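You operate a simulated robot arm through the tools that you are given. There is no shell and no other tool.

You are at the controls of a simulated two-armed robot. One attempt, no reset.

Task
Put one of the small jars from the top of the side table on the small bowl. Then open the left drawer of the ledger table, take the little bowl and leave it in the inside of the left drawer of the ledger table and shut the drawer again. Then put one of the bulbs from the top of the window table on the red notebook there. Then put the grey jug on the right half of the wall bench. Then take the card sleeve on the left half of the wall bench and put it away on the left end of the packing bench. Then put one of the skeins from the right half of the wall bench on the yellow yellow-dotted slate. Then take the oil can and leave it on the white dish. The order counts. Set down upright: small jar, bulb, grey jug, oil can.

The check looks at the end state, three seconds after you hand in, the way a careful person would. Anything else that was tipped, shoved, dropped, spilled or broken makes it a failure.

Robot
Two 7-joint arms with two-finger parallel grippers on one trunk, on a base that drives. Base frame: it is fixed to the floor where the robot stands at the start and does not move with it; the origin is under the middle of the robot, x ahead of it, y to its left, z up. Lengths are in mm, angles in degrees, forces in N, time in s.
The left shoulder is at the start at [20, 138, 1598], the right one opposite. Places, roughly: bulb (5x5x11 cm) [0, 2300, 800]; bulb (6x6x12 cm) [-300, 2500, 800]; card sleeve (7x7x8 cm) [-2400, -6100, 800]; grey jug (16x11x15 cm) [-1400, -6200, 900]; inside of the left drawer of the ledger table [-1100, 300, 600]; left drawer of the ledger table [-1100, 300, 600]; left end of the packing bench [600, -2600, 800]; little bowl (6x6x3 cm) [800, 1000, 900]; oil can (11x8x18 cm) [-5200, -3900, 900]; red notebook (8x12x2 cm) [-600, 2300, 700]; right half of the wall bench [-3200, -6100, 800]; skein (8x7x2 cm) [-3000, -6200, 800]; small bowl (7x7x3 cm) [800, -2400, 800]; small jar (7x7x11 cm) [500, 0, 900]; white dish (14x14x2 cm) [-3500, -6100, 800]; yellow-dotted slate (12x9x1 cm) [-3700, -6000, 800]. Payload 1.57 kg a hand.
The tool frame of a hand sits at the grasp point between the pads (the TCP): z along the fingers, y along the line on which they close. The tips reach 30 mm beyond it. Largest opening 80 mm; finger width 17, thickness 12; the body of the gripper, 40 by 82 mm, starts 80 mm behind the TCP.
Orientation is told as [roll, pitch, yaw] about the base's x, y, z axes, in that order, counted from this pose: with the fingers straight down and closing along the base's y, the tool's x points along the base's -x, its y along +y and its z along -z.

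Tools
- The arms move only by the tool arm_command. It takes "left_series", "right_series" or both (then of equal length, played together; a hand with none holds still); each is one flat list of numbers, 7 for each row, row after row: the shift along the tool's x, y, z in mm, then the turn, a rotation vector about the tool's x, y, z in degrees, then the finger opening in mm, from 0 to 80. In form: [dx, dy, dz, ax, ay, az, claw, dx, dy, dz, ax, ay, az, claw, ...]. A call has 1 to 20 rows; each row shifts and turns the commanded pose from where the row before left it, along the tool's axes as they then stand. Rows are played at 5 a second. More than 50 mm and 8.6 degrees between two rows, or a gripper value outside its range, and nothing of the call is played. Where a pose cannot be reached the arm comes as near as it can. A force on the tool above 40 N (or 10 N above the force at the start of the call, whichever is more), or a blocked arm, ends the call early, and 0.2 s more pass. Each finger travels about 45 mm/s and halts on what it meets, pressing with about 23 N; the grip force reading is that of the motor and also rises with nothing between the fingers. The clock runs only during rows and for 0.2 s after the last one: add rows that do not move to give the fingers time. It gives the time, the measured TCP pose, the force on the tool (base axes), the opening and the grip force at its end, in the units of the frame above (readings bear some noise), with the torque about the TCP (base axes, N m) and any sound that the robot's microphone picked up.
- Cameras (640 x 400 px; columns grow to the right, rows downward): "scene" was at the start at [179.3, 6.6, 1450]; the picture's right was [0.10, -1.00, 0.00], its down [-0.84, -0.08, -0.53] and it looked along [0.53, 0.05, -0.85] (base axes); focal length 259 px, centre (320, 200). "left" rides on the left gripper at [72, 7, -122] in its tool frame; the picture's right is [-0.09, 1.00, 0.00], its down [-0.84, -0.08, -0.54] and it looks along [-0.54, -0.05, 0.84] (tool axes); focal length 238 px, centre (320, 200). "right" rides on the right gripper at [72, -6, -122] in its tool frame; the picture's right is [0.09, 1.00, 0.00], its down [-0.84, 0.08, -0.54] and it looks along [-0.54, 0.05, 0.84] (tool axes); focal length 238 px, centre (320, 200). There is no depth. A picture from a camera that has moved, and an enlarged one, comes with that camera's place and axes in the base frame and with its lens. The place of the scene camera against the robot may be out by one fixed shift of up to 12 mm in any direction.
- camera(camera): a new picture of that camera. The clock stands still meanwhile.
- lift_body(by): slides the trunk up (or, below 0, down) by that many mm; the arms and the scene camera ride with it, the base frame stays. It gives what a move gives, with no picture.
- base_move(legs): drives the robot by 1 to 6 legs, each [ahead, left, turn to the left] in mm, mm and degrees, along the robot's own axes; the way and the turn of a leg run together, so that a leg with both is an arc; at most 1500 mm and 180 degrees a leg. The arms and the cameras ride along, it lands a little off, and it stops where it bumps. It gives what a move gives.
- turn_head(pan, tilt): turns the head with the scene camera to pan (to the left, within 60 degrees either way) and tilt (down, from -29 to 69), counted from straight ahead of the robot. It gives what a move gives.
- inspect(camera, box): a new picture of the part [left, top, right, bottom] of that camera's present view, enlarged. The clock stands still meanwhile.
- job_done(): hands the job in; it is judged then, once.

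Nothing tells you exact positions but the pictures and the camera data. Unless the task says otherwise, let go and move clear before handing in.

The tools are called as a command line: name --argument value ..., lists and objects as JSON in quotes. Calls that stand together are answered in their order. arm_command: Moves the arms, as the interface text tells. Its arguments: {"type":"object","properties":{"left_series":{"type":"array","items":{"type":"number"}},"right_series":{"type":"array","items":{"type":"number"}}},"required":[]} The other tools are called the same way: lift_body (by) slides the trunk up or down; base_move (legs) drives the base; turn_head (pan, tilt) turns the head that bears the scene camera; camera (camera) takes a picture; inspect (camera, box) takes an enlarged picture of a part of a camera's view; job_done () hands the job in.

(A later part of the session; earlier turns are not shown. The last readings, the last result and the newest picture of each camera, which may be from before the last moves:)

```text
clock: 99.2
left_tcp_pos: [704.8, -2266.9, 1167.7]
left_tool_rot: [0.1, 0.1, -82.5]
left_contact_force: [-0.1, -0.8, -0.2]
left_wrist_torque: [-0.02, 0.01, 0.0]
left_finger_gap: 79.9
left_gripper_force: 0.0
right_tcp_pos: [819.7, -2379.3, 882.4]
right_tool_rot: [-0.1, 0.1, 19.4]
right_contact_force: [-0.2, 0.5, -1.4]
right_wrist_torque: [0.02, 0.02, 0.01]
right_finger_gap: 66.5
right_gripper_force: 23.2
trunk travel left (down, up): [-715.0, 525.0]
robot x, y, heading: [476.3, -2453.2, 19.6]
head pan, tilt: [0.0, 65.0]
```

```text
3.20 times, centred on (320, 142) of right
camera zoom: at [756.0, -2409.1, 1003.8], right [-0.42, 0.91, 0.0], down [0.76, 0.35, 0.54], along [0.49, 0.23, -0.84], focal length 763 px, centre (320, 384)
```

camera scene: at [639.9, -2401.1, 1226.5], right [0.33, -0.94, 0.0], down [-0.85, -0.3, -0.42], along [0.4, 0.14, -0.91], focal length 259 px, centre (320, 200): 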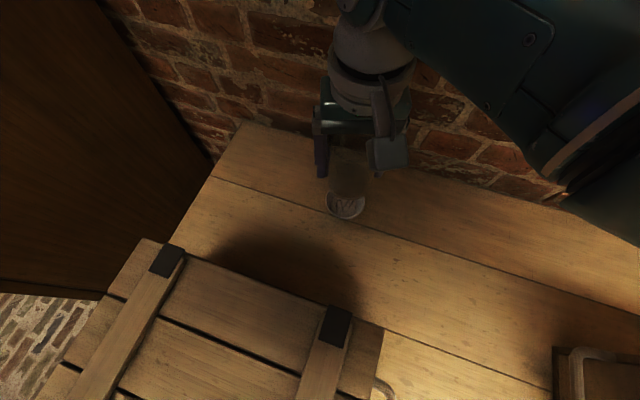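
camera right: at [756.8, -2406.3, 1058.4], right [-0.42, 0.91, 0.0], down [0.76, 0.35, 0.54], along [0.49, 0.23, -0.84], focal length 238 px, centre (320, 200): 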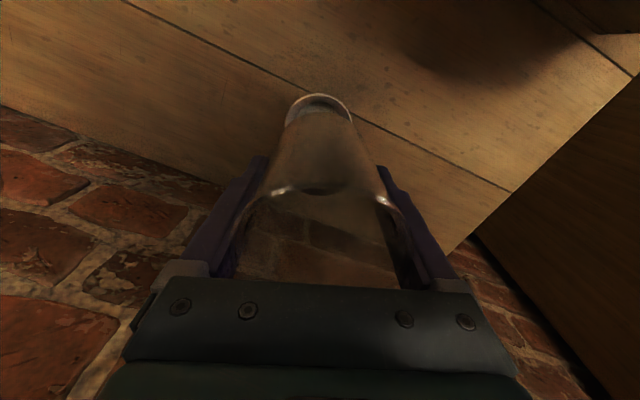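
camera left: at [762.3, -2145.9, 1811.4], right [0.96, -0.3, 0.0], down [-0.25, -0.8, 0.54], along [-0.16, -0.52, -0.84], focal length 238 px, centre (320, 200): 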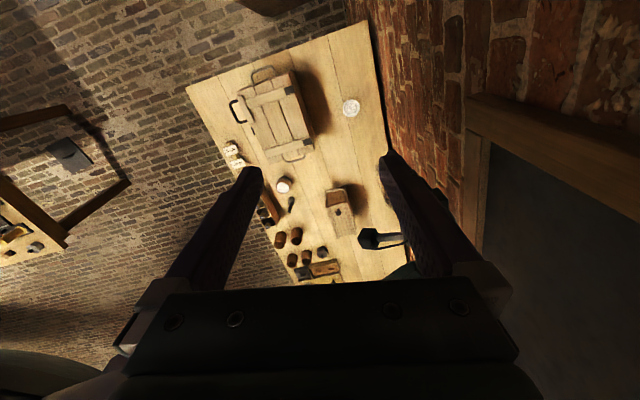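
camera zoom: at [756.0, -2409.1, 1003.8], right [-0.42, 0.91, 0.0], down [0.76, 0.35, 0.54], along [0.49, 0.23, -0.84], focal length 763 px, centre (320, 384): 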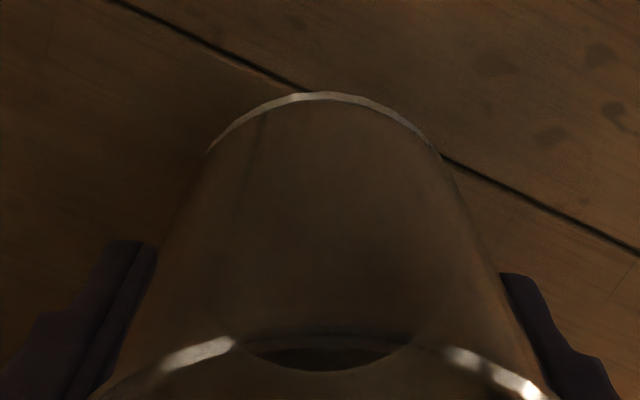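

arm_command --right_series '[0, 0.7, 3, 0, 0, 0, 50, 0, 0, 3, 0, 0, 0, 50, 0, 0, 2, 0, 0, 0, 50, 0, 0, 2, 0, 0, 0, 50, 0, 0, 2, 0, 0, 0, 50, 0, 0, 2, 0, 0, 0, 50, 0, 0, 2, 0, 0, 0, 50, 0, 0, 0, 0, 0, 0, 50]'

inspect --camera "scene" --box '[280, 120, 440, 240]'

inspect --camera "right" --box '[220, 80, 420, 205]'

```text
clock: 101.0
left_tcp_pos: [704.8, -2268.3, 1168.3]
left_tool_rot: [-0.2, 0.0, -82.5]
left_contact_force: [-0.2, 0.2, 0.3]
left_wrist_torque: [0.01, 0.04, 0.05]
left_finger_gap: 79.8
left_gripper_force: 0.1
right_tcp_pos: [821.0, -2378.6, 866.6]
right_tool_rot: [-0.1, 0.0, 19.5]
right_contact_force: [0.3, 1.0, -1.5]
right_wrist_torque: [0.02, -0.04, -0.01]
right_finger_gap: 66.2
right_gripper_force: 23.3
trunk travel left (down, up): [-715.0, 525.0]
robot x, y, heading: [475.5, -2453.7, 19.4]
head pan, tilt: [0.0, 65.0]
```

```text
3.33 times, centred on (360, 180) of scene
camera zoom: at [639.9, -2401.1, 1184.4], right [0.33, -0.94, 0.0], down [-0.85, -0.3, -0.42], along [0.4, 0.14, -0.91], focal length 864 px, centre (187, 267)
```

zoom: 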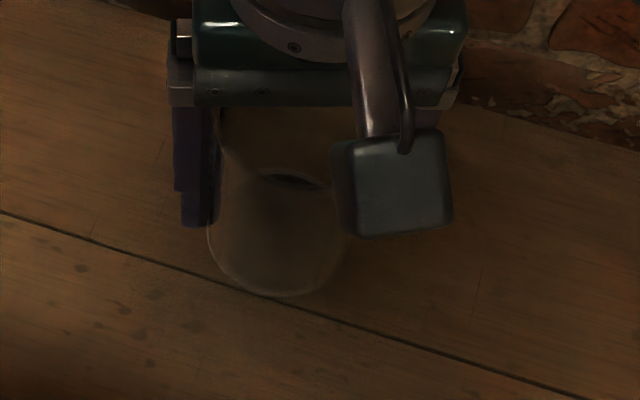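

```text
3.20 times, centred on (320, 142) of right
camera zoom: at [755.9, -2408.4, 987.7], right [-0.42, 0.91, 0.0], down [0.76, 0.35, 0.54], along [0.49, 0.23, -0.84], focal length 763 px, centre (320, 384)
```

zoom: 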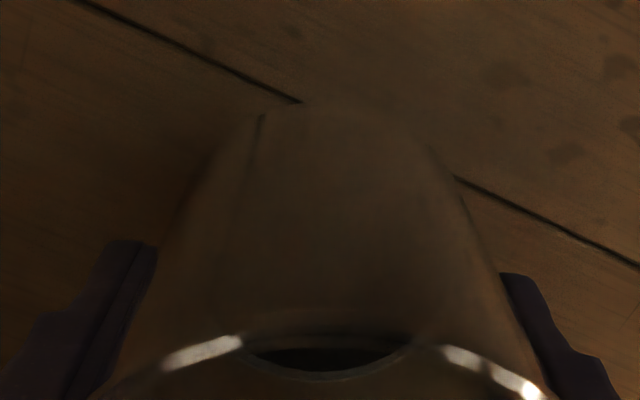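

arm_command --right_series '[0, 0, 2, 0, 0, 0, 50, 0, 0, 2, 0, 0, 0, 50, 0, 0, 2, 0, 0, 0, 50, 0, 0, 2, 0, 0, 0, 50, 0, 0, 0, 0, 0, 0, 50]'

inspect --camera "scene" --box '[280, 120, 440, 240]'

inspect --camera "right" --box '[220, 80, 420, 205]'

```text
clock: 102.2
left_tcp_pos: [705.0, -2267.1, 1169.8]
left_tool_rot: [0.0, 0.0, -82.5]
left_contact_force: [0.8, 0.9, -0.3]
left_wrist_torque: [-0.02, -0.01, 0.01]
left_finger_gap: 80.2
left_gripper_force: 0.0
right_tcp_pos: [821.8, -2378.2, 859.1]
right_tool_rot: [0.0, -0.1, 19.5]
right_contact_force: [0.2, -0.3, 12.8]
right_wrist_torque: [0.08, -0.17, -0.03]
right_finger_gap: 66.4
right_gripper_force: 23.0
trunk travel left (down, up): [-715.0, 525.0]
robot x, y, heading: [477.8, -2453.6, 19.5]
head pan, tilt: [0.0, 65.0]
```

```text
3.33 times, centred on (360, 180) of scene
camera zoom: at [640.7, -2400.9, 1184.6], right [0.33, -0.94, 0.0], down [-0.85, -0.3, -0.42], along [0.4, 0.14, -0.91], focal length 864 px, centre (187, 267)
```

zoom: 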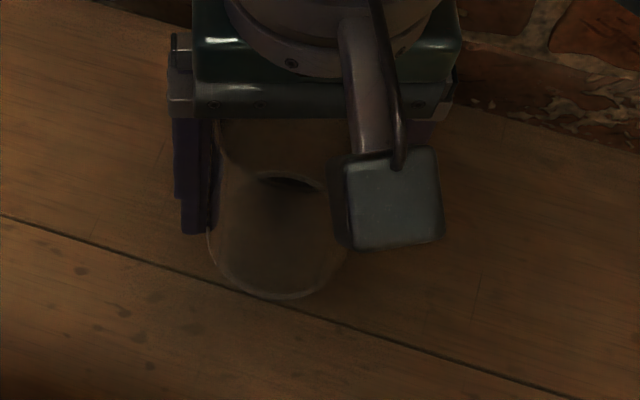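

```text
3.20 times, centred on (320, 142) of right
camera zoom: at [757.2, -2408.1, 980.6], right [-0.42, 0.91, 0.0], down [0.76, 0.35, 0.54], along [0.49, 0.23, -0.84], focal length 763 px, centre (320, 384)
```

zoom: 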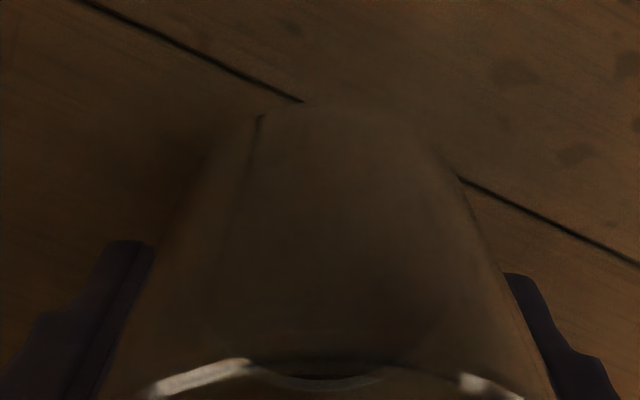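

The jar is touching the bowl (about 13 N up). I'll ease off a millimetre, open the fingers and rise straight.

arm_command --right_series '[0, 0, -1, 0, 0, 0, 50, 0, 0, 0, 0, 0, 0, 68, 0, 0, 0, 0, 0, 0, 72, 0, 0, 0, 0, 0, 0, 80, 0, 0, 0, 0, 0, 0, 80, 0, 0, 0, 0, 0, 0, 80]'

inspect --camera "scene" --box '[280, 120, 440, 240]'

camera --camera "right"

```text
clock: 103.6
left_tcp_pos: [704.7, -2268.7, 1168.1]
left_tool_rot: [-0.1, 0.0, -82.5]
left_contact_force: [-1.0, -0.4, 0.5]
left_wrist_torque: [0.0, 0.0, 0.02]
left_finger_gap: 80.1
left_gripper_force: 0.1
right_tcp_pos: [819.5, -2379.1, 858.4]
right_tool_rot: [-0.1, 0.1, 19.5]
right_contact_force: [0.5, -0.7, -0.3]
right_wrist_torque: [0.0, -0.02, -0.01]
right_finger_gap: 80.1
right_gripper_force: 0.0
trunk travel left (down, up): [-715.0, 525.0]
robot x, y, heading: [477.1, -2456.1, 19.5]
head pan, tilt: [0.0, 65.0]
```

```text
3.33 times, centred on (360, 180) of scene
camera zoom: at [640.0, -2401.1, 1184.4], right [0.33, -0.94, 0.0], down [-0.85, -0.3, -0.42], along [0.4, 0.14, -0.91], focal length 864 px, centre (187, 267)
```

zoom: 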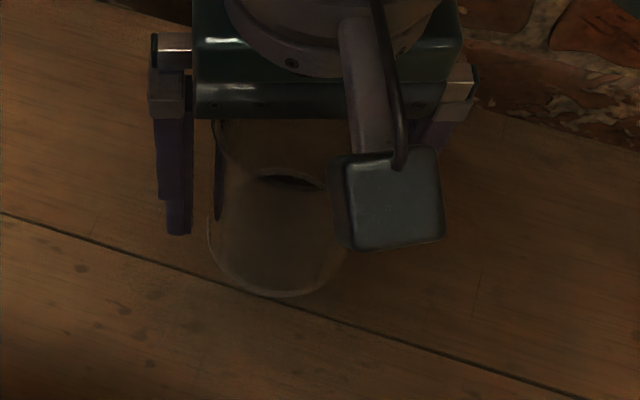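

```text
taken
camera right: at [755.9, -2408.5, 980.9], right [-0.42, 0.91, 0.0], down [0.76, 0.35, 0.54], along [0.49, 0.23, -0.84], focal length 238 px, centre (320, 200)
```

right: 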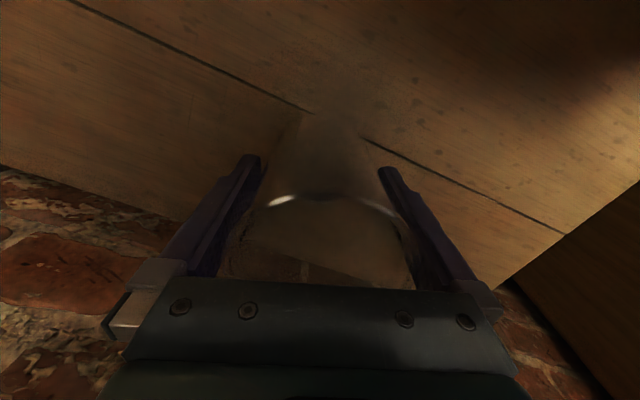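

lift_body --by 150

camera --camera "right"

inspect --camera "scene" --box '[280, 160, 440, 280]'

```text
clock: 105.4
left_tcp_pos: [703.8, -2267.2, 1318.1]
left_tool_rot: [0.0, 0.0, -82.5]
left_contact_force: [0.5, 0.0, -1.2]
left_wrist_torque: [0.01, 0.01, 0.02]
left_finger_gap: 79.8
left_gripper_force: 0.0
right_tcp_pos: [819.9, -2379.0, 1008.7]
right_tool_rot: [0.0, 0.0, 19.5]
right_contact_force: [-0.4, -0.3, 0.1]
right_wrist_torque: [-0.02, 0.0, 0.0]
right_finger_gap: 80.1
right_gripper_force: 0.1
trunk travel left (down, up): [-865.0, 375.0]
robot x, y, heading: [478.9, -2454.4, 19.5]
head pan, tilt: [0.0, 65.0]
```

```text
taken
camera right: at [755.9, -2408.6, 1130.8], right [-0.42, 0.91, 0.0], down [0.76, 0.35, 0.54], along [0.49, 0.23, -0.84], focal length 238 px, centre (320, 200)
```

right: 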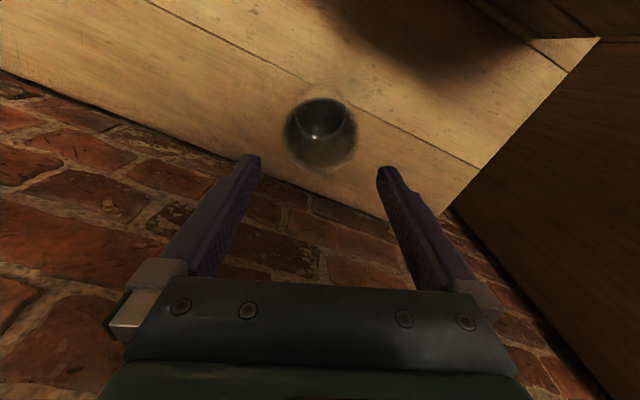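

```text
3.33 times, centred on (360, 220) of scene
camera zoom: at [639.9, -2401.1, 1334.4], right [0.33, -0.94, 0.0], down [-0.85, -0.3, -0.42], along [0.4, 0.14, -0.91], focal length 864 px, centre (187, 133)
```

zoom: 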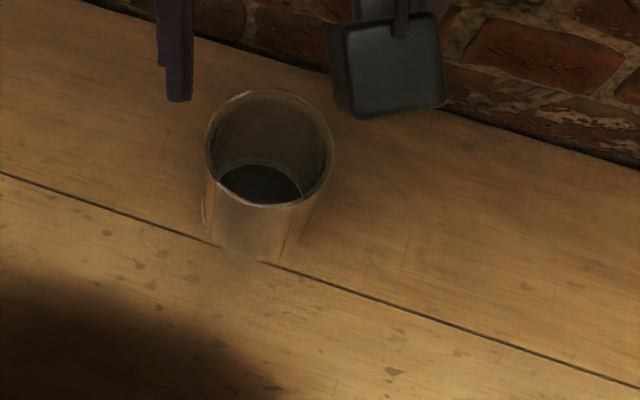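

inspect --camera "scene" --box '[315, 175, 385, 245]'

inspect --camera "right" --box '[270, 80, 370, 180]'

```text
5.71 times, centred on (350, 210) of scene
camera zoom: at [639.9, -2401.1, 1334.4], right [0.33, -0.94, 0.0], down [-0.85, -0.3, -0.42], along [0.4, 0.14, -0.91], focal length 1482 px, centre (149, 143)
```

zoom: 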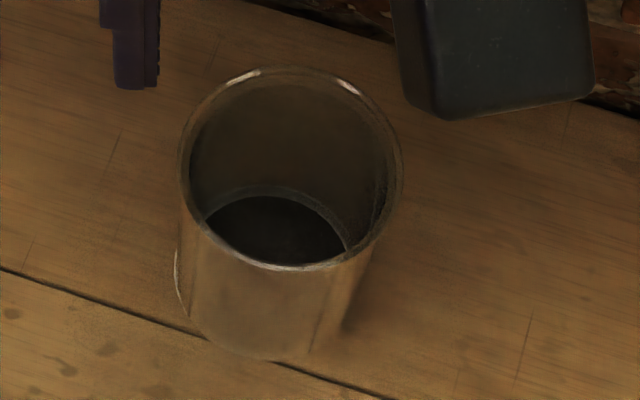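

```text
4.00 times, centred on (320, 130) of right
camera zoom: at [755.9, -2408.6, 1130.8], right [-0.42, 0.91, 0.0], down [0.76, 0.35, 0.54], along [0.49, 0.23, -0.84], focal length 953 px, centre (320, 480)
```

zoom: 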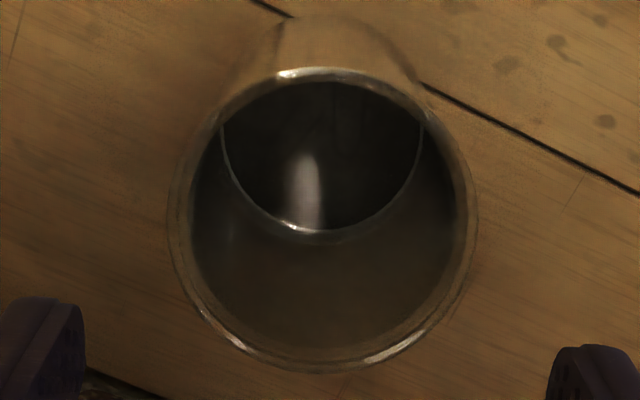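

The jar stands upright on the small bowl. Now I'll back away and go look at the ledger table.

lift_body --by 200

base_move --legs '[[-700, 0, 0], [0, 0, 90]]'

turn_head --pan 0 --tilt 15

camera --camera "scene"

turn_head --pan 55 --tilt 20

camera --camera "scene"

```text
clock: 107.5
left_tcp_pos: [703.6, -2268.0, 1517.7]
left_tool_rot: [-0.1, 0.0, -82.5]
left_contact_force: [-0.6, 0.2, -0.5]
left_wrist_torque: [-0.01, 0.01, -0.03]
left_finger_gap: 80.4
left_gripper_force: 0.1
right_tcp_pos: [820.1, -2379.6, 1208.0]
right_tool_rot: [-0.1, 0.1, 19.5]
right_contact_force: [-0.4, -0.2, -0.7]
right_wrist_torque: [-0.02, 0.02, 0.02]
right_finger_gap: 79.8
right_gripper_force: 0.0
trunk travel left (down, up): [-1065.0, 175.0]
robot x, y, heading: [477.5, -2455.0, 19.7]
head pan, tilt: [0.0, 65.0]
```

```text
clock: 115.2
left_tcp_pos: [-364.6, -2461.0, 1519.6]
left_tool_rot: [0.0, 0.0, 7.2]
left_contact_force: [0.0, 0.0, 0.8]
left_wrist_torque: [0.03, 0.02, 0.0]
left_finger_gap: 79.9
left_gripper_force: 0.1
right_tcp_pos: [-252.2, -2345.7, 1208.9]
right_tool_rot: [-0.1, 0.2, 109.2]
right_contact_force: [-0.5, 0.1, -0.1]
right_wrist_torque: [0.0, -0.01, 0.01]
right_finger_gap: 79.9
right_gripper_force: 0.0
trunk travel left (down, up): [-1065.0, 175.0]
robot x, y, heading: [-179.6, -2689.4, 109.4]
head pan, tilt: [0.0, 65.0]
```

```text
clock: 116.3
left_tcp_pos: [-363.1, -2459.6, 1519.7]
left_tool_rot: [0.0, 0.0, 7.2]
left_contact_force: [0.5, 0.3, 0.1]
left_wrist_torque: [0.0, -0.01, 0.0]
left_finger_gap: 80.0
left_gripper_force: 0.1
right_tcp_pos: [-251.9, -2346.2, 1208.4]
right_tool_rot: [0.0, 0.1, 109.1]
right_contact_force: [-1.1, -0.6, 0.4]
right_wrist_torque: [0.03, -0.02, -0.02]
right_finger_gap: 80.0
right_gripper_force: 0.0
trunk travel left (down, up): [-1065.0, 175.0]
robot x, y, heading: [-176.8, -2686.4, 109.2]
head pan, tilt: [0.0, 15.0]
```

```text
taken
camera scene: at [-231.3, -2505.6, 1606.2], right [0.94, 0.33, 0.0], down [0.09, -0.25, -0.97], along [-0.32, 0.91, -0.26], focal length 259 px, centre (320, 200)
```

scene: 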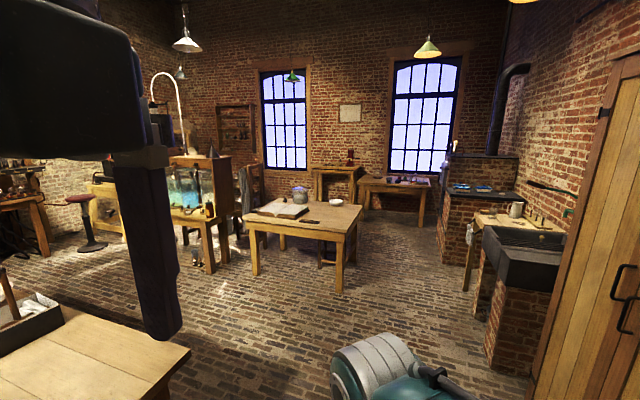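

```text
clock: 117.6
left_tcp_pos: [-362.8, -2461.2, 1518.6]
left_tool_rot: [0.0, 0.0, 7.2]
left_contact_force: [-0.5, 1.0, 0.1]
left_wrist_torque: [0.01, -0.02, -0.02]
left_finger_gap: 79.9
left_gripper_force: 0.0
right_tcp_pos: [-252.3, -2345.0, 1207.4]
right_tool_rot: [0.1, 0.1, 109.3]
right_contact_force: [-0.2, -0.4, 0.0]
right_wrist_torque: [0.01, 0.0, -0.03]
right_finger_gap: 80.1
right_gripper_force: 0.0
trunk travel left (down, up): [-1065.0, 175.0]
robot x, y, heading: [-182.1, -2686.6, 109.0]
head pan, tilt: [55.0, 20.0]
```

```text
taken
camera scene: at [-290.2, -2568.3, 1598.2], right [0.27, 0.96, 0.0], down [0.33, -0.09, -0.94], along [-0.9, 0.26, -0.34], focal length 259 px, centre (320, 200)
```

scene: 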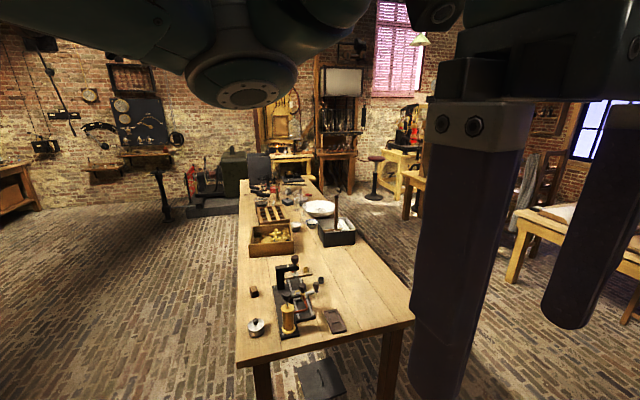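

turn_head --pan 0 --tilt 15

inspect --camera "scene" --box '[220, 140, 460, 300]'

```text
clock: 118.8
left_tcp_pos: [-363.9, -2461.3, 1518.0]
left_tool_rot: [0.0, -0.1, 7.3]
left_contact_force: [-0.4, 0.2, 0.5]
left_wrist_torque: [0.01, -0.01, -0.01]
left_finger_gap: 79.8
left_gripper_force: 0.1
right_tcp_pos: [-252.4, -2344.6, 1208.5]
right_tool_rot: [0.1, 0.1, 109.3]
right_contact_force: [0.2, 0.4, 0.3]
right_wrist_torque: [0.01, 0.0, 0.0]
right_finger_gap: 80.2
right_gripper_force: 0.0
trunk travel left (down, up): [-1065.0, 175.0]
robot x, y, heading: [-177.8, -2682.7, 109.3]
head pan, tilt: [0.0, 15.0]
```

```text
2.50 times, centred on (340, 220) of scene
camera zoom: at [-231.4, -2505.6, 1606.3], right [0.94, 0.33, 0.0], down [0.09, -0.24, -0.97], along [-0.32, 0.91, -0.26], focal length 648 px, centre (270, 150)
```

zoom: 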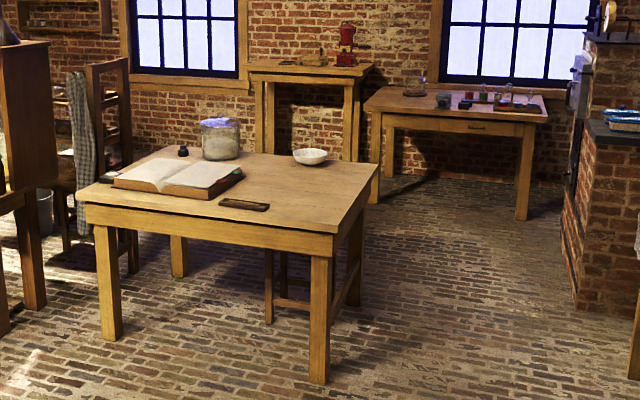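

The ledger table has no drawers on this near side, so they face the window side (+y). I'll drive up the lane and look from there.

base_move --legs '[[0, 0, -19], [1500, 0, 0], [1500, 0, 0], [400, 0, 0], [0, 0, 130]]'

turn_head --pan 0 --tilt 25

camera --camera "scene"

```text
clock: 141.8
left_tcp_pos: [-326.0, 461.4, 1518.5]
left_tool_rot: [0.0, 0.0, 116.0]
left_contact_force: [0.1, 0.2, -0.2]
left_wrist_torque: [0.04, 0.01, 0.0]
left_finger_gap: 80.1
left_gripper_force: 0.0
right_tcp_pos: [-470.6, 530.3, 1208.7]
right_tool_rot: [0.0, 0.1, -142.1]
right_contact_force: [0.0, -0.4, -1.1]
right_wrist_torque: [0.02, 0.02, 0.02]
right_finger_gap: 80.0
right_gripper_force: 0.1
trunk travel left (down, up): [-1065.0, 175.0]
robot x, y, heading: [-167.9, 712.2, -141.9]
head pan, tilt: [0.0, 15.0]
```

```text
clock: 142.5
left_tcp_pos: [-324.7, 460.7, 1517.7]
left_tool_rot: [0.1, 0.0, 115.9]
left_contact_force: [0.7, 0.5, 0.0]
left_wrist_torque: [0.02, 0.02, 0.01]
left_finger_gap: 80.1
left_gripper_force: 0.0
right_tcp_pos: [-469.5, 530.7, 1208.1]
right_tool_rot: [0.1, 0.1, -142.0]
right_contact_force: [-1.3, -0.3, 0.6]
right_wrist_torque: [0.01, -0.05, 0.01]
right_finger_gap: 80.5
right_gripper_force: 0.1
trunk travel left (down, up): [-1065.0, 175.0]
robot x, y, heading: [-171.6, 709.3, -142.1]
head pan, tilt: [0.0, 25.0]
```

```text
taken
camera scene: at [-310.6, 592.5, 1590.1], right [-0.61, 0.79, 0.0], down [0.33, 0.26, -0.91], along [-0.72, -0.56, -0.42], focal length 259 px, centre (320, 200)
```

scene: 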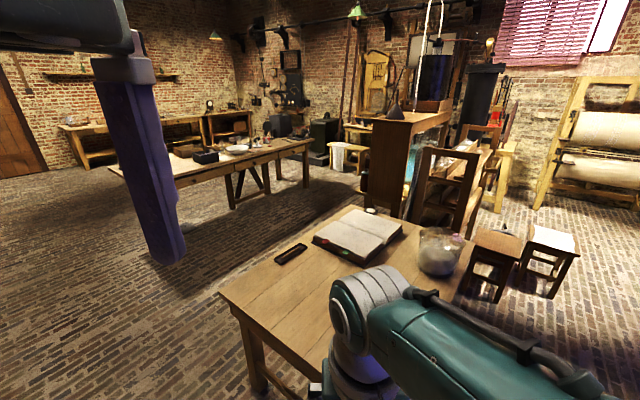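

base_move --legs '[[0, 0, 52], [-400, 0, 0], [0, -780, 0]]'

turn_head --pan 0 --tilt 45

camera --camera "scene"

```text
clock: 151.1
left_tcp_pos: [-842.8, 825.3, 1519.0]
left_tool_rot: [0.0, 0.0, 168.4]
left_contact_force: [-0.1, -0.5, -0.4]
left_wrist_torque: [-0.02, 0.0, 0.0]
left_finger_gap: 80.0
left_gripper_force: 0.1
right_tcp_pos: [-984.5, 752.2, 1207.9]
right_tool_rot: [0.0, 0.1, -89.5]
right_contact_force: [0.5, -0.4, -0.1]
right_wrist_torque: [-0.04, -0.01, -0.01]
right_finger_gap: 80.0
right_gripper_force: 0.0
trunk travel left (down, up): [-1065.0, 175.0]
robot x, y, heading: [-949.5, 1098.3, -89.4]
head pan, tilt: [0.0, 25.0]
```

```text
clock: 151.9
left_tcp_pos: [-842.6, 824.9, 1517.5]
left_tool_rot: [-0.1, 0.0, 168.5]
left_contact_force: [0.3, -0.2, -0.4]
left_wrist_torque: [0.01, -0.01, 0.04]
left_finger_gap: 80.0
left_gripper_force: 0.1
right_tcp_pos: [-985.6, 752.0, 1209.2]
right_tool_rot: [0.1, 0.1, -89.5]
right_contact_force: [-1.0, 0.4, -0.4]
right_wrist_torque: [0.0, 0.0, 0.0]
right_finger_gap: 80.0
right_gripper_force: 0.0
trunk travel left (down, up): [-1065.0, 175.0]
robot x, y, heading: [-944.1, 1098.9, -89.4]
head pan, tilt: [0.0, 45.0]
```

```text
taken
camera scene: at [-933.3, 919.3, 1559.6], right [-1.0, -0.01, 0.0], down [-0.01, 0.71, -0.71], along [0.01, -0.71, -0.71], focal length 259 px, centre (320, 200)
```

scene: 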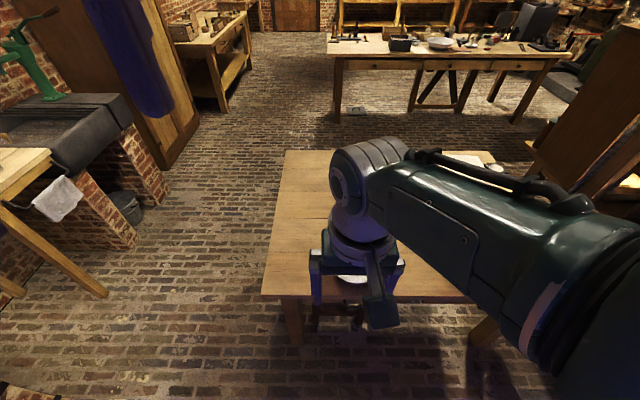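

arm_command --right_series '[40, -40, 0, 0, 0, 0, 80, 40, -40, 0, 0, 0, 0, 80, 20, -40, 0, 0, 0, 0, 80, 0, -40, 0, 0, 0, 0, 80, 0, -40, 0, 0, 0, 0, 80]'

base_move --legs '[[-250, -150, 0]]'

lift_body --by -400

turn_head --pan 0 --tilt 25

camera --camera "scene"

```text
refused: row 1 steps farther than a row can; nothing moved
```

```text
clock: 153.9
left_tcp_pos: [-995.8, 1080.5, 1517.9]
left_tool_rot: [0.0, 0.0, 168.4]
left_contact_force: [-0.3, 0.0, 0.2]
left_wrist_torque: [-0.03, -0.01, -0.03]
left_finger_gap: 79.8
left_gripper_force: 0.0
right_tcp_pos: [-1138.0, 1005.7, 1209.0]
right_tool_rot: [-0.1, 0.1, -89.5]
right_contact_force: [-0.3, -0.7, -0.2]
right_wrist_torque: [0.0, -0.01, 0.01]
right_finger_gap: 80.1
right_gripper_force: 0.0
trunk travel left (down, up): [-1065.0, 175.0]
robot x, y, heading: [-1103.1, 1354.3, -89.4]
head pan, tilt: [0.0, 45.0]
```

```text
clock: 157.8
left_tcp_pos: [-995.0, 1079.7, 1117.7]
left_tool_rot: [0.0, 0.0, 168.5]
left_contact_force: [-0.5, 0.6, 0.1]
left_wrist_torque: [-0.01, 0.02, 0.05]
left_finger_gap: 80.2
left_gripper_force: 0.0
right_tcp_pos: [-1138.1, 1004.9, 808.7]
right_tool_rot: [0.0, 0.0, -89.5]
right_contact_force: [-0.4, -1.4, -1.0]
right_wrist_torque: [0.0, -0.03, -0.03]
right_finger_gap: 80.1
right_gripper_force: 0.1
trunk travel left (down, up): [-665.0, 575.0]
robot x, y, heading: [-1098.3, 1354.3, -89.7]
head pan, tilt: [0.0, 45.0]
```

```text
clock: 158.6
left_tcp_pos: [-995.5, 1079.7, 1119.1]
left_tool_rot: [0.0, 0.0, 168.4]
left_contact_force: [0.5, 0.3, -0.1]
left_wrist_torque: [0.03, -0.01, 0.02]
left_finger_gap: 80.3
left_gripper_force: 0.1
right_tcp_pos: [-1138.5, 1006.5, 807.4]
right_tool_rot: [0.1, 0.2, -89.5]
right_contact_force: [-0.9, -0.8, -0.8]
right_wrist_torque: [0.01, 0.04, -0.01]
right_finger_gap: 79.9
right_gripper_force: 0.1
trunk travel left (down, up): [-665.0, 575.0]
robot x, y, heading: [-1097.4, 1355.8, -89.6]
head pan, tilt: [0.0, 25.0]
```

```text
taken
camera scene: at [-1086.3, 1162.0, 1190.0], right [-1.0, -0.01, 0.0], down [0.0, 0.42, -0.91], along [0.01, -0.91, -0.42], focal length 259 px, centre (320, 200)
```

scene: 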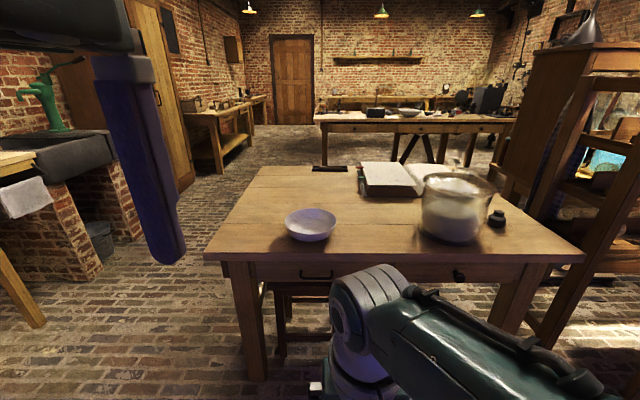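

inspect --camera "scene" --box '[240, 230, 400, 330]'

camera --camera "right"

camera --camera "left"

```text
4.00 times, centred on (320, 280) of scene
camera zoom: at [-1086.3, 1162.0, 1190.0], right [-1.0, -0.01, 0.0], down [0.0, 0.42, -0.91], along [0.01, -0.91, -0.42], focal length 1037 px, centre (320, -120)
```

zoom: 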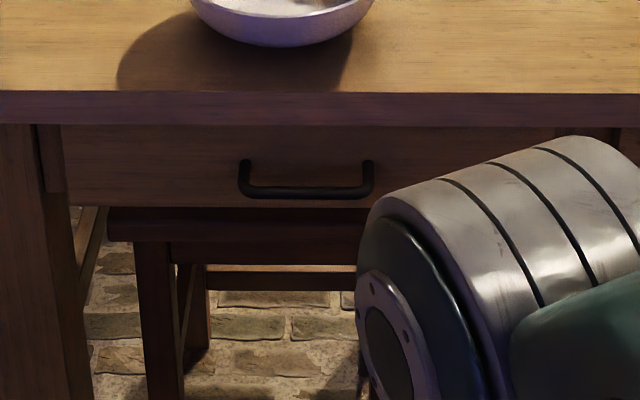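

```text
taken
camera right: at [-1144.3, 1077.8, 931.0], right [0.99, 0.1, 0.0], down [0.09, -0.84, 0.54], along [0.05, -0.54, -0.84], focal length 238 px, centre (320, 200)
```

right: 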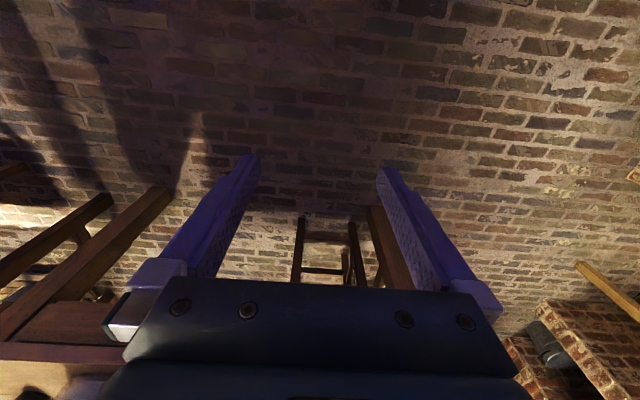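

```text
taken
camera left: at [-927.2, 1058.6, 1239.4], right [-0.29, -0.96, 0.0], down [-0.81, 0.24, 0.54], along [-0.52, 0.16, -0.84], focal length 238 px, centre (320, 200)
```

left: 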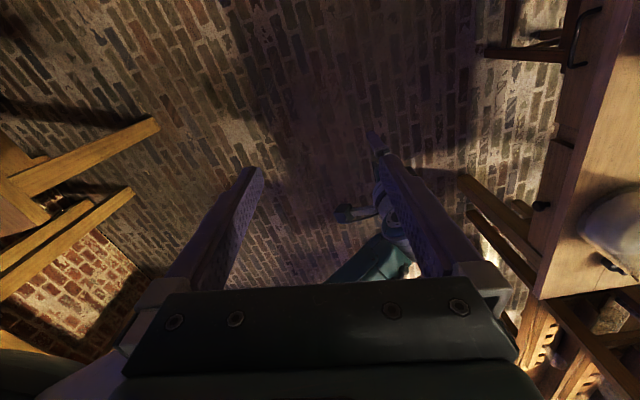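

The left drawer has a black bar handle at about x=-1080, y≈557, z≈650 (table edge y≈542, top z≈730). I'll tuck the right arm aside, then tilt the left hand forward with its fingers closing vertically.

arm_command --right_series '[20, -40, -20, 0, 0, 0, 80, 20, -40, -20, 0, 0, 0, 80, 20, -40, -20, 0, 0, 0, 80, 20, -40, -20, 0, 0, 0, 80, 20, -40, -20, 0, 0, 0, 80, 0, 0, -45, 0, 0, 0, 80, 0, 0, -45, 0, 0, 0, 80, 0, 0, 0, 0, 0, 0, 80]'

camera --camera "scene"

```text
clock: 160.4
left_tcp_pos: [-995.9, 1078.2, 1119.7]
left_tool_rot: [0.0, 0.0, 168.5]
left_contact_force: [-0.7, -0.3, 0.8]
left_wrist_torque: [-0.01, 0.0, -0.02]
left_finger_gap: 79.7
left_gripper_force: 0.1
right_tcp_pos: [-1340.3, 1102.3, 1002.0]
right_tool_rot: [0.0, 0.2, -89.4]
right_contact_force: [0.0, 0.1, -0.3]
right_wrist_torque: [0.0, -0.02, 0.03]
right_finger_gap: 80.0
right_gripper_force: 0.1
trunk travel left (down, up): [-665.0, 575.0]
robot x, y, heading: [-1100.6, 1357.4, -89.7]
head pan, tilt: [0.0, 25.0]
```

```text
taken
camera scene: at [-1086.3, 1162.0, 1190.1], right [-1.0, -0.01, 0.0], down [0.0, 0.42, -0.91], along [0.01, -0.91, -0.42], focal length 259 px, centre (320, 200)
```

scene: 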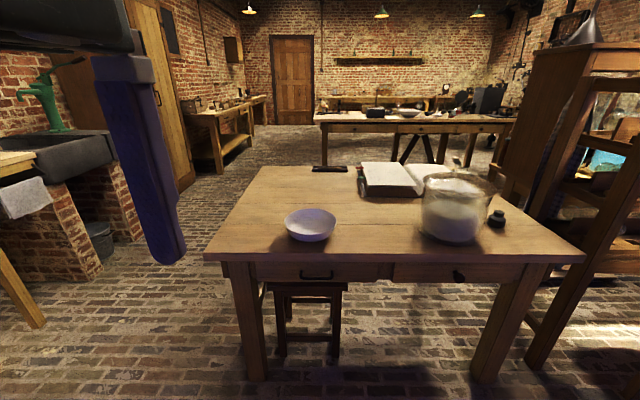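

arm_command --left_series '[0, 0, 0, 0, 0, -5.75, 80, 0, 0, 0, 0, 0, -5.75, 80, 0, 20, 0, -8.2, 0, 0, 80, 0, 19.8, 2.9, -8.2, 0, 0, 80, 0, 19.2, 5.6, -8.2, 0, 0, 80, 0, 18.2, 8.3, -8.2, 0, 0, 80, 0, 16.8, 10.8, -8.2, 0, 0, 80, 0, 15.1, 13.1, -8.2, 0, 0, 80, 0, 13.1, 15.1, -8.2, 0, 0, 80, 0, 10.8, 16.9, -8.2, 0, 0, 80, 0, 8.3, 18.2, -8.2, 0, 0, 80, 0, 5.6, 19.2, -8.2, 0, 0, 80, 0, 2.8, 19.8, -8.0, 0, 0, 80, 0, 0, 0, 0, 0, 0, 80, 0, 0, 0, 0, 0, 0, 80]'

camera --camera "scene"

camera --camera "left"

```text
clock: 163.6
left_tcp_pos: [-995.4, 860.9, 1120.3]
left_tool_rot: [89.9, 0.1, -180.0]
left_contact_force: [0.1, 0.2, -0.5]
left_wrist_torque: [-0.03, 0.0, 0.0]
left_finger_gap: 79.8
left_gripper_force: 0.0
right_tcp_pos: [-1340.0, 1103.2, 1000.1]
right_tool_rot: [-0.1, 0.1, -89.5]
right_contact_force: [0.3, 0.3, -0.2]
right_wrist_torque: [0.06, -0.01, -0.01]
right_finger_gap: 79.8
right_gripper_force: 0.1
trunk travel left (down, up): [-665.0, 575.0]
robot x, y, heading: [-1101.8, 1355.7, -89.5]
head pan, tilt: [0.0, 25.0]
```

```text
taken
camera scene: at [-1086.3, 1162.0, 1190.1], right [-1.0, -0.01, 0.0], down [0.0, 0.42, -0.91], along [0.01, -0.91, -0.42], focal length 259 px, centre (320, 200)
```

scene: 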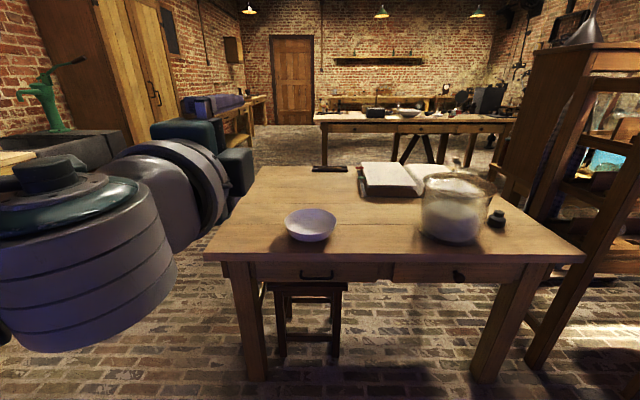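

```text
taken
camera left: at [-924.2, 983.2, 1125.7], right [-0.09, 0.0, 1.0], down [-0.84, 0.54, -0.08], along [-0.54, -0.84, -0.05], focal length 238 px, centre (320, 200)
```

left: 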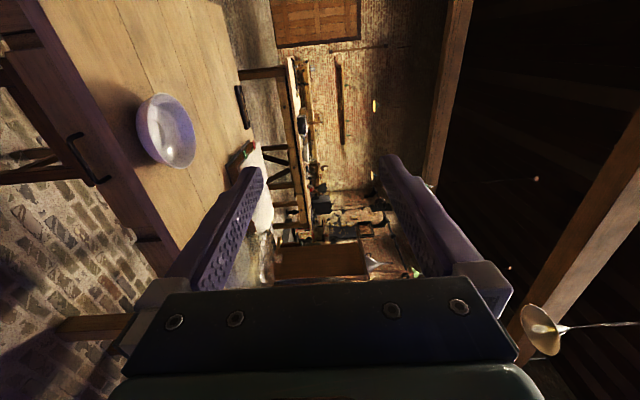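

The left hand is level with fingers closing vertically. I'll shift the base so it lines up with the handle and lower the trunk.

base_move --legs '[[100, -80, 0]]'

lift_body --by -440

turn_head --pan 10 --tilt 10

camera --camera "scene"

camera --camera "left"

```text
clock: 164.9
left_tcp_pos: [-1075.4, 762.1, 1119.4]
left_tool_rot: [90.0, 0.0, 180.1]
left_contact_force: [-0.6, 0.1, 0.0]
left_wrist_torque: [-0.02, -0.01, -0.01]
left_finger_gap: 80.2
left_gripper_force: 0.1
right_tcp_pos: [-1421.2, 1003.4, 1000.5]
right_tool_rot: [0.0, 0.0, -89.5]
right_contact_force: [-0.5, 0.1, -0.1]
right_wrist_torque: [0.0, -0.01, 0.03]
right_finger_gap: 79.8
right_gripper_force: 0.1
trunk travel left (down, up): [-665.0, 575.0]
robot x, y, heading: [-1176.5, 1256.3, -89.7]
head pan, tilt: [0.0, 25.0]
```

```text
refused: -440 is not a number from -400 to 400
```

```text
clock: 165.6
left_tcp_pos: [-1076.3, 761.7, 1119.9]
left_tool_rot: [89.9, -0.1, 180.0]
left_contact_force: [-1.2, 0.0, 0.0]
left_wrist_torque: [0.03, 0.02, 0.01]
left_finger_gap: 80.2
left_gripper_force: 0.0
right_tcp_pos: [-1421.2, 1003.6, 1001.5]
right_tool_rot: [0.0, 0.0, -89.4]
right_contact_force: [0.3, 0.3, 0.3]
right_wrist_torque: [0.02, -0.02, -0.03]
right_finger_gap: 80.3
right_gripper_force: 0.0
trunk travel left (down, up): [-665.0, 575.0]
robot x, y, heading: [-1178.0, 1252.7, -89.4]
head pan, tilt: [10.0, 10.0]
```

```text
taken
camera scene: at [-1150.6, 1063.6, 1214.4], right [-0.98, -0.18, 0.0], down [-0.03, 0.17, -0.98], along [0.18, -0.97, -0.17], focal length 259 px, centre (320, 200)
```

scene: 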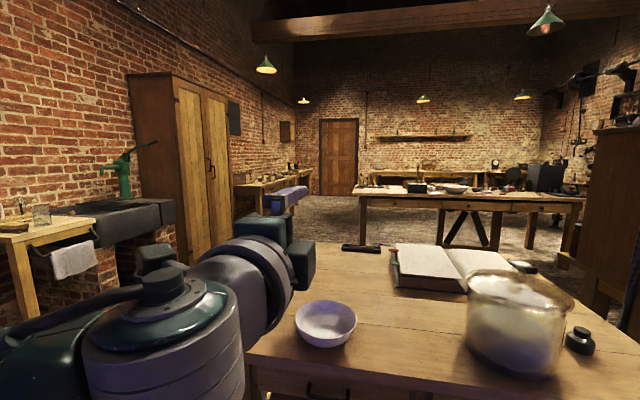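

```text
taken
camera left: at [-1004.6, 884.0, 1125.7], right [-0.09, 0.0, 1.0], down [-0.84, 0.54, -0.08], along [-0.54, -0.84, -0.05], focal length 238 px, centre (320, 200)
```

left: 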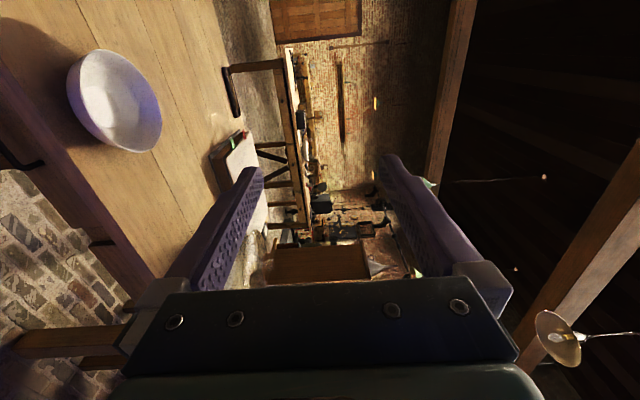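

lift_body --by -300

lift_body --by -165

camera --camera "scene"

camera --camera "left"

```text
clock: 168.6
left_tcp_pos: [-1074.6, 762.0, 819.8]
left_tool_rot: [90.1, 0.1, 180.0]
left_contact_force: [0.5, 0.2, 0.5]
left_wrist_torque: [0.0, 0.0, 0.03]
left_finger_gap: 80.0
left_gripper_force: 0.0
right_tcp_pos: [-1420.4, 1003.9, 700.3]
right_tool_rot: [0.1, 0.2, -89.4]
right_contact_force: [0.2, 0.4, 0.2]
right_wrist_torque: [0.0, 0.01, -0.02]
right_finger_gap: 80.0
right_gripper_force: 0.1
trunk travel left (down, up): [-365.0, 875.0]
robot x, y, heading: [-1179.1, 1257.5, -89.6]
head pan, tilt: [10.0, 10.0]
```

```text
clock: 170.5
left_tcp_pos: [-1075.4, 761.6, 654.7]
left_tool_rot: [90.0, 0.0, 180.0]
left_contact_force: [-0.5, 0.4, -0.3]
left_wrist_torque: [-0.01, -0.05, 0.01]
left_finger_gap: 80.1
left_gripper_force: 0.1
right_tcp_pos: [-1419.7, 1004.2, 536.4]
right_tool_rot: [0.1, 0.2, -89.4]
right_contact_force: [-0.7, -0.1, -0.2]
right_wrist_torque: [0.01, -0.01, 0.04]
right_finger_gap: 80.0
right_gripper_force: 0.2
trunk travel left (down, up): [-200.0, 1040.0]
robot x, y, heading: [-1178.9, 1250.4, -89.7]
head pan, tilt: [10.0, 10.0]
```

```text
taken
camera scene: at [-1150.5, 1063.6, 749.5], right [-0.98, -0.18, 0.0], down [-0.03, 0.17, -0.98], along [0.18, -0.97, -0.17], focal length 259 px, centre (320, 200)
```

scene: 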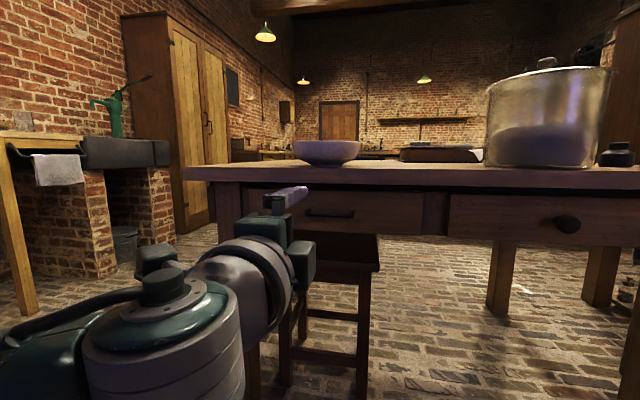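

```text
taken
camera left: at [-1004.7, 884.0, 660.8], right [-0.09, 0.0, 1.0], down [-0.84, 0.54, -0.08], along [-0.54, -0.84, -0.05], focal length 238 px, centre (320, 200)
```

left: 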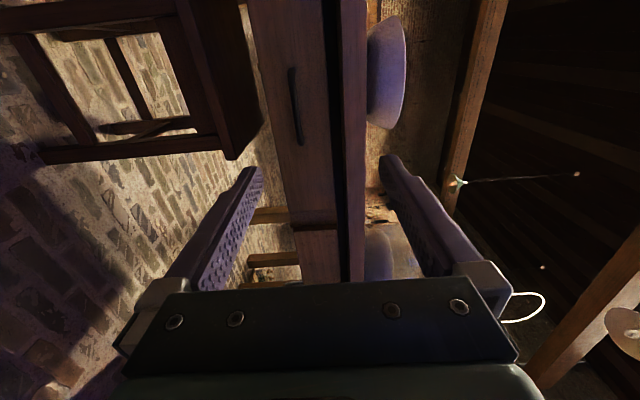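

arm_command --left_series '[0, -15, 0, 0, 0, 0, 60, 0, -15, 0, 0, 0, 0, 50, 0, 0, 40, 0, 0, 0, 50, 0, 0, 40, 0, 0, 0, 50, 0, 0, 20, 0, 0, 0, 50, 0, 0, 0, 0, 0, 0, 50]'

camera --camera "left"

inspect --camera "scene" --box '[220, 130, 420, 280]'

```text
clock: 171.9
left_tcp_pos: [-1075.3, 659.9, 624.7]
left_tool_rot: [90.0, 0.0, 180.1]
left_contact_force: [-0.7, -0.4, 0.1]
left_wrist_torque: [0.01, 0.01, -0.04]
left_finger_gap: 50.1
left_gripper_force: 0.0
right_tcp_pos: [-1421.1, 1003.7, 535.3]
right_tool_rot: [0.0, 0.1, -89.5]
right_contact_force: [0.7, -0.2, -0.2]
right_wrist_torque: [0.03, -0.02, 0.02]
right_finger_gap: 80.0
right_gripper_force: 0.0
trunk travel left (down, up): [-200.0, 1040.0]
robot x, y, heading: [-1175.7, 1254.2, -89.5]
head pan, tilt: [10.0, 10.0]
```

```text
taken
camera left: at [-1004.7, 782.5, 630.4], right [-0.09, 0.0, 1.0], down [-0.84, 0.54, -0.08], along [-0.54, -0.84, -0.05], focal length 238 px, centre (320, 200)
```

left: 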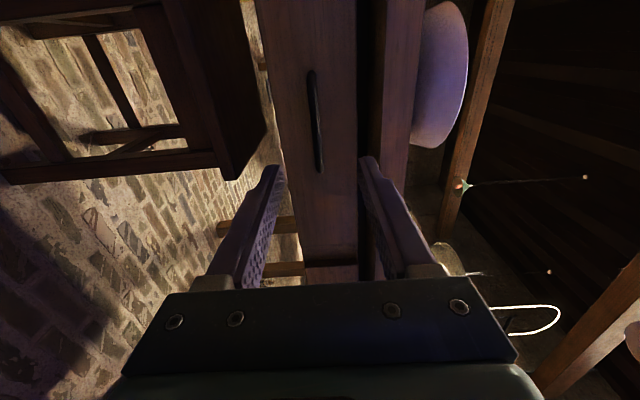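

```text
2.67 times, centred on (320, 205) of scene
camera zoom: at [-1150.4, 1063.8, 749.4], right [-0.98, -0.18, 0.0], down [-0.03, 0.17, -0.98], along [0.18, -0.97, -0.17], focal length 691 px, centre (320, 187)
```

zoom: 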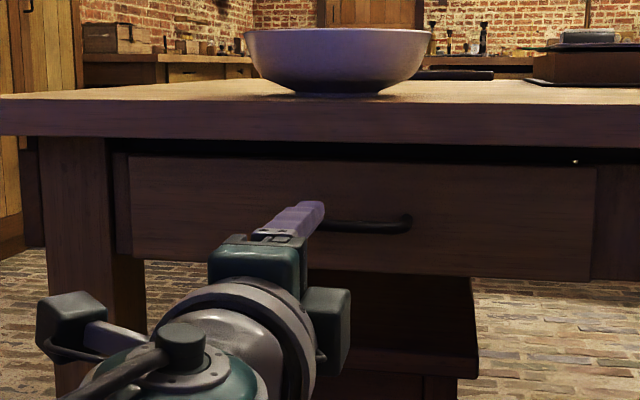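

arm_command --left_series '[0, -4, 25, 0, 0, 0, 50, 0, 0, 25, 0, 0, 0, 50, 0, 0, 0, 0, 0, 0, 50]'

camera --camera "left"

inspect --camera "scene" --box '[280, 160, 380, 235]'

```text
clock: 172.7
left_tcp_pos: [-1076.4, 626.3, 621.0]
left_tool_rot: [89.9, 0.1, 180.0]
left_contact_force: [-0.3, -0.2, -0.9]
left_wrist_torque: [-0.01, -0.03, 0.02]
left_finger_gap: 50.1
left_gripper_force: 0.2
left hand out of reach, approached as far as the arm can: row 2
right_tcp_pos: [-1420.8, 1003.5, 535.5]
right_tool_rot: [0.0, 0.1, -89.5]
right_contact_force: [0.2, -0.4, 0.5]
right_wrist_torque: [0.01, 0.01, -0.01]
right_finger_gap: 79.8
right_gripper_force: 0.0
trunk travel left (down, up): [-200.0, 1040.0]
robot x, y, heading: [-1178.6, 1255.6, -89.5]
head pan, tilt: [10.0, 10.0]
```

```text
taken
camera left: at [-1004.7, 749.5, 626.9], right [-0.09, 0.0, 1.0], down [-0.84, 0.54, -0.08], along [-0.54, -0.84, -0.05], focal length 238 px, centre (320, 200)
```

left: 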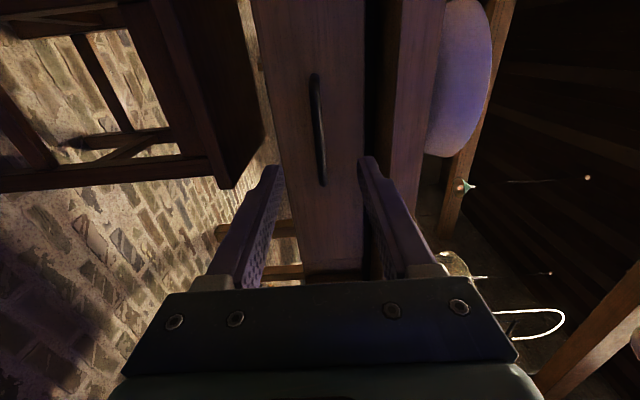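

```text
5.33 times, centred on (330, 198) of scene
camera zoom: at [-1150.4, 1063.9, 749.4], right [-0.98, -0.18, 0.0], down [-0.03, 0.17, -0.98], along [0.18, -0.97, -0.17], focal length 1383 px, centre (267, 213)
```

zoom: 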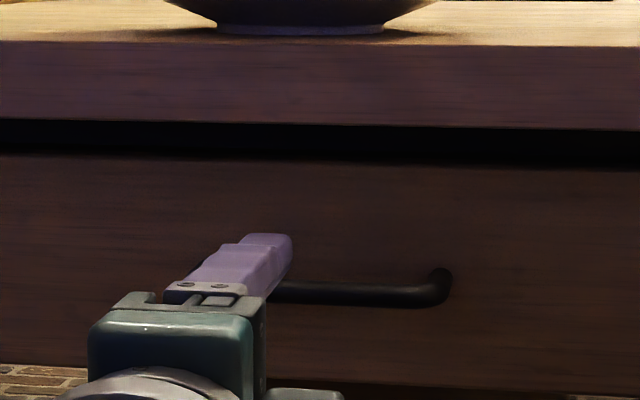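

arm_command --left_series '[0, -2, -45, 0, 0, 0, 50, 0, 0, -25, 0, 0, 0, 50, 0, 0, 0, 0, 0, 0, 50]'

base_move --legs '[[100, 0, 0]]'

camera --camera "left"

```text
clock: 173.5
left_tcp_pos: [-1076.2, 698.6, 619.4]
left_tool_rot: [89.9, 0.0, -179.9]
left_contact_force: [-0.4, -0.5, -0.5]
left_wrist_torque: [0.04, -0.01, -0.05]
left_finger_gap: 50.1
left_gripper_force: 0.0
right_tcp_pos: [-1419.0, 1002.6, 534.6]
right_tool_rot: [0.0, 0.2, -89.4]
right_contact_force: [0.5, 0.3, 0.2]
right_wrist_torque: [-0.01, -0.02, -0.02]
right_finger_gap: 80.1
right_gripper_force: 0.1
trunk travel left (down, up): [-200.0, 1040.0]
robot x, y, heading: [-1179.6, 1254.2, -89.5]
head pan, tilt: [10.0, 10.0]
```

```text
clock: 174.7
left_tcp_pos: [-1077.9, 598.6, 618.1]
left_tool_rot: [90.0, 0.1, 180.1]
left_contact_force: [-0.3, -0.1, -0.5]
left_wrist_torque: [0.0, 0.01, 0.02]
left_finger_gap: 50.3
left_gripper_force: 0.1
right_tcp_pos: [-1419.1, 904.6, 535.9]
right_tool_rot: [0.0, 0.2, -89.5]
right_contact_force: [0.6, -0.1, -0.1]
right_wrist_torque: [0.0, -0.03, -0.01]
right_finger_gap: 80.1
right_gripper_force: 0.0
trunk travel left (down, up): [-200.0, 1040.0]
robot x, y, heading: [-1177.6, 1157.2, -89.6]
head pan, tilt: [10.0, 10.0]
```

```text
taken
camera left: at [-1005.6, 721.2, 624.8], right [-0.09, 0.0, 1.0], down [-0.84, 0.54, -0.08], along [-0.54, -0.84, -0.05], focal length 238 px, centre (320, 200)
```

left: 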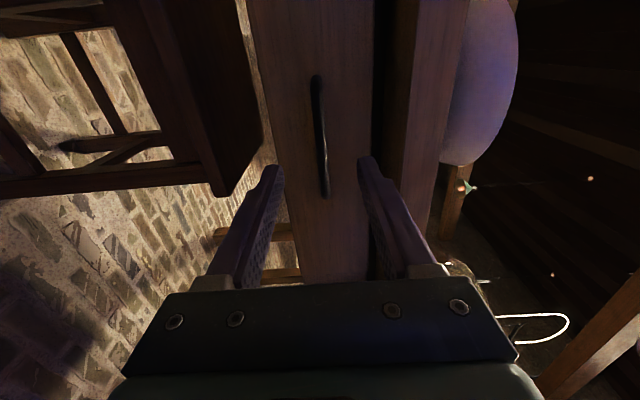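

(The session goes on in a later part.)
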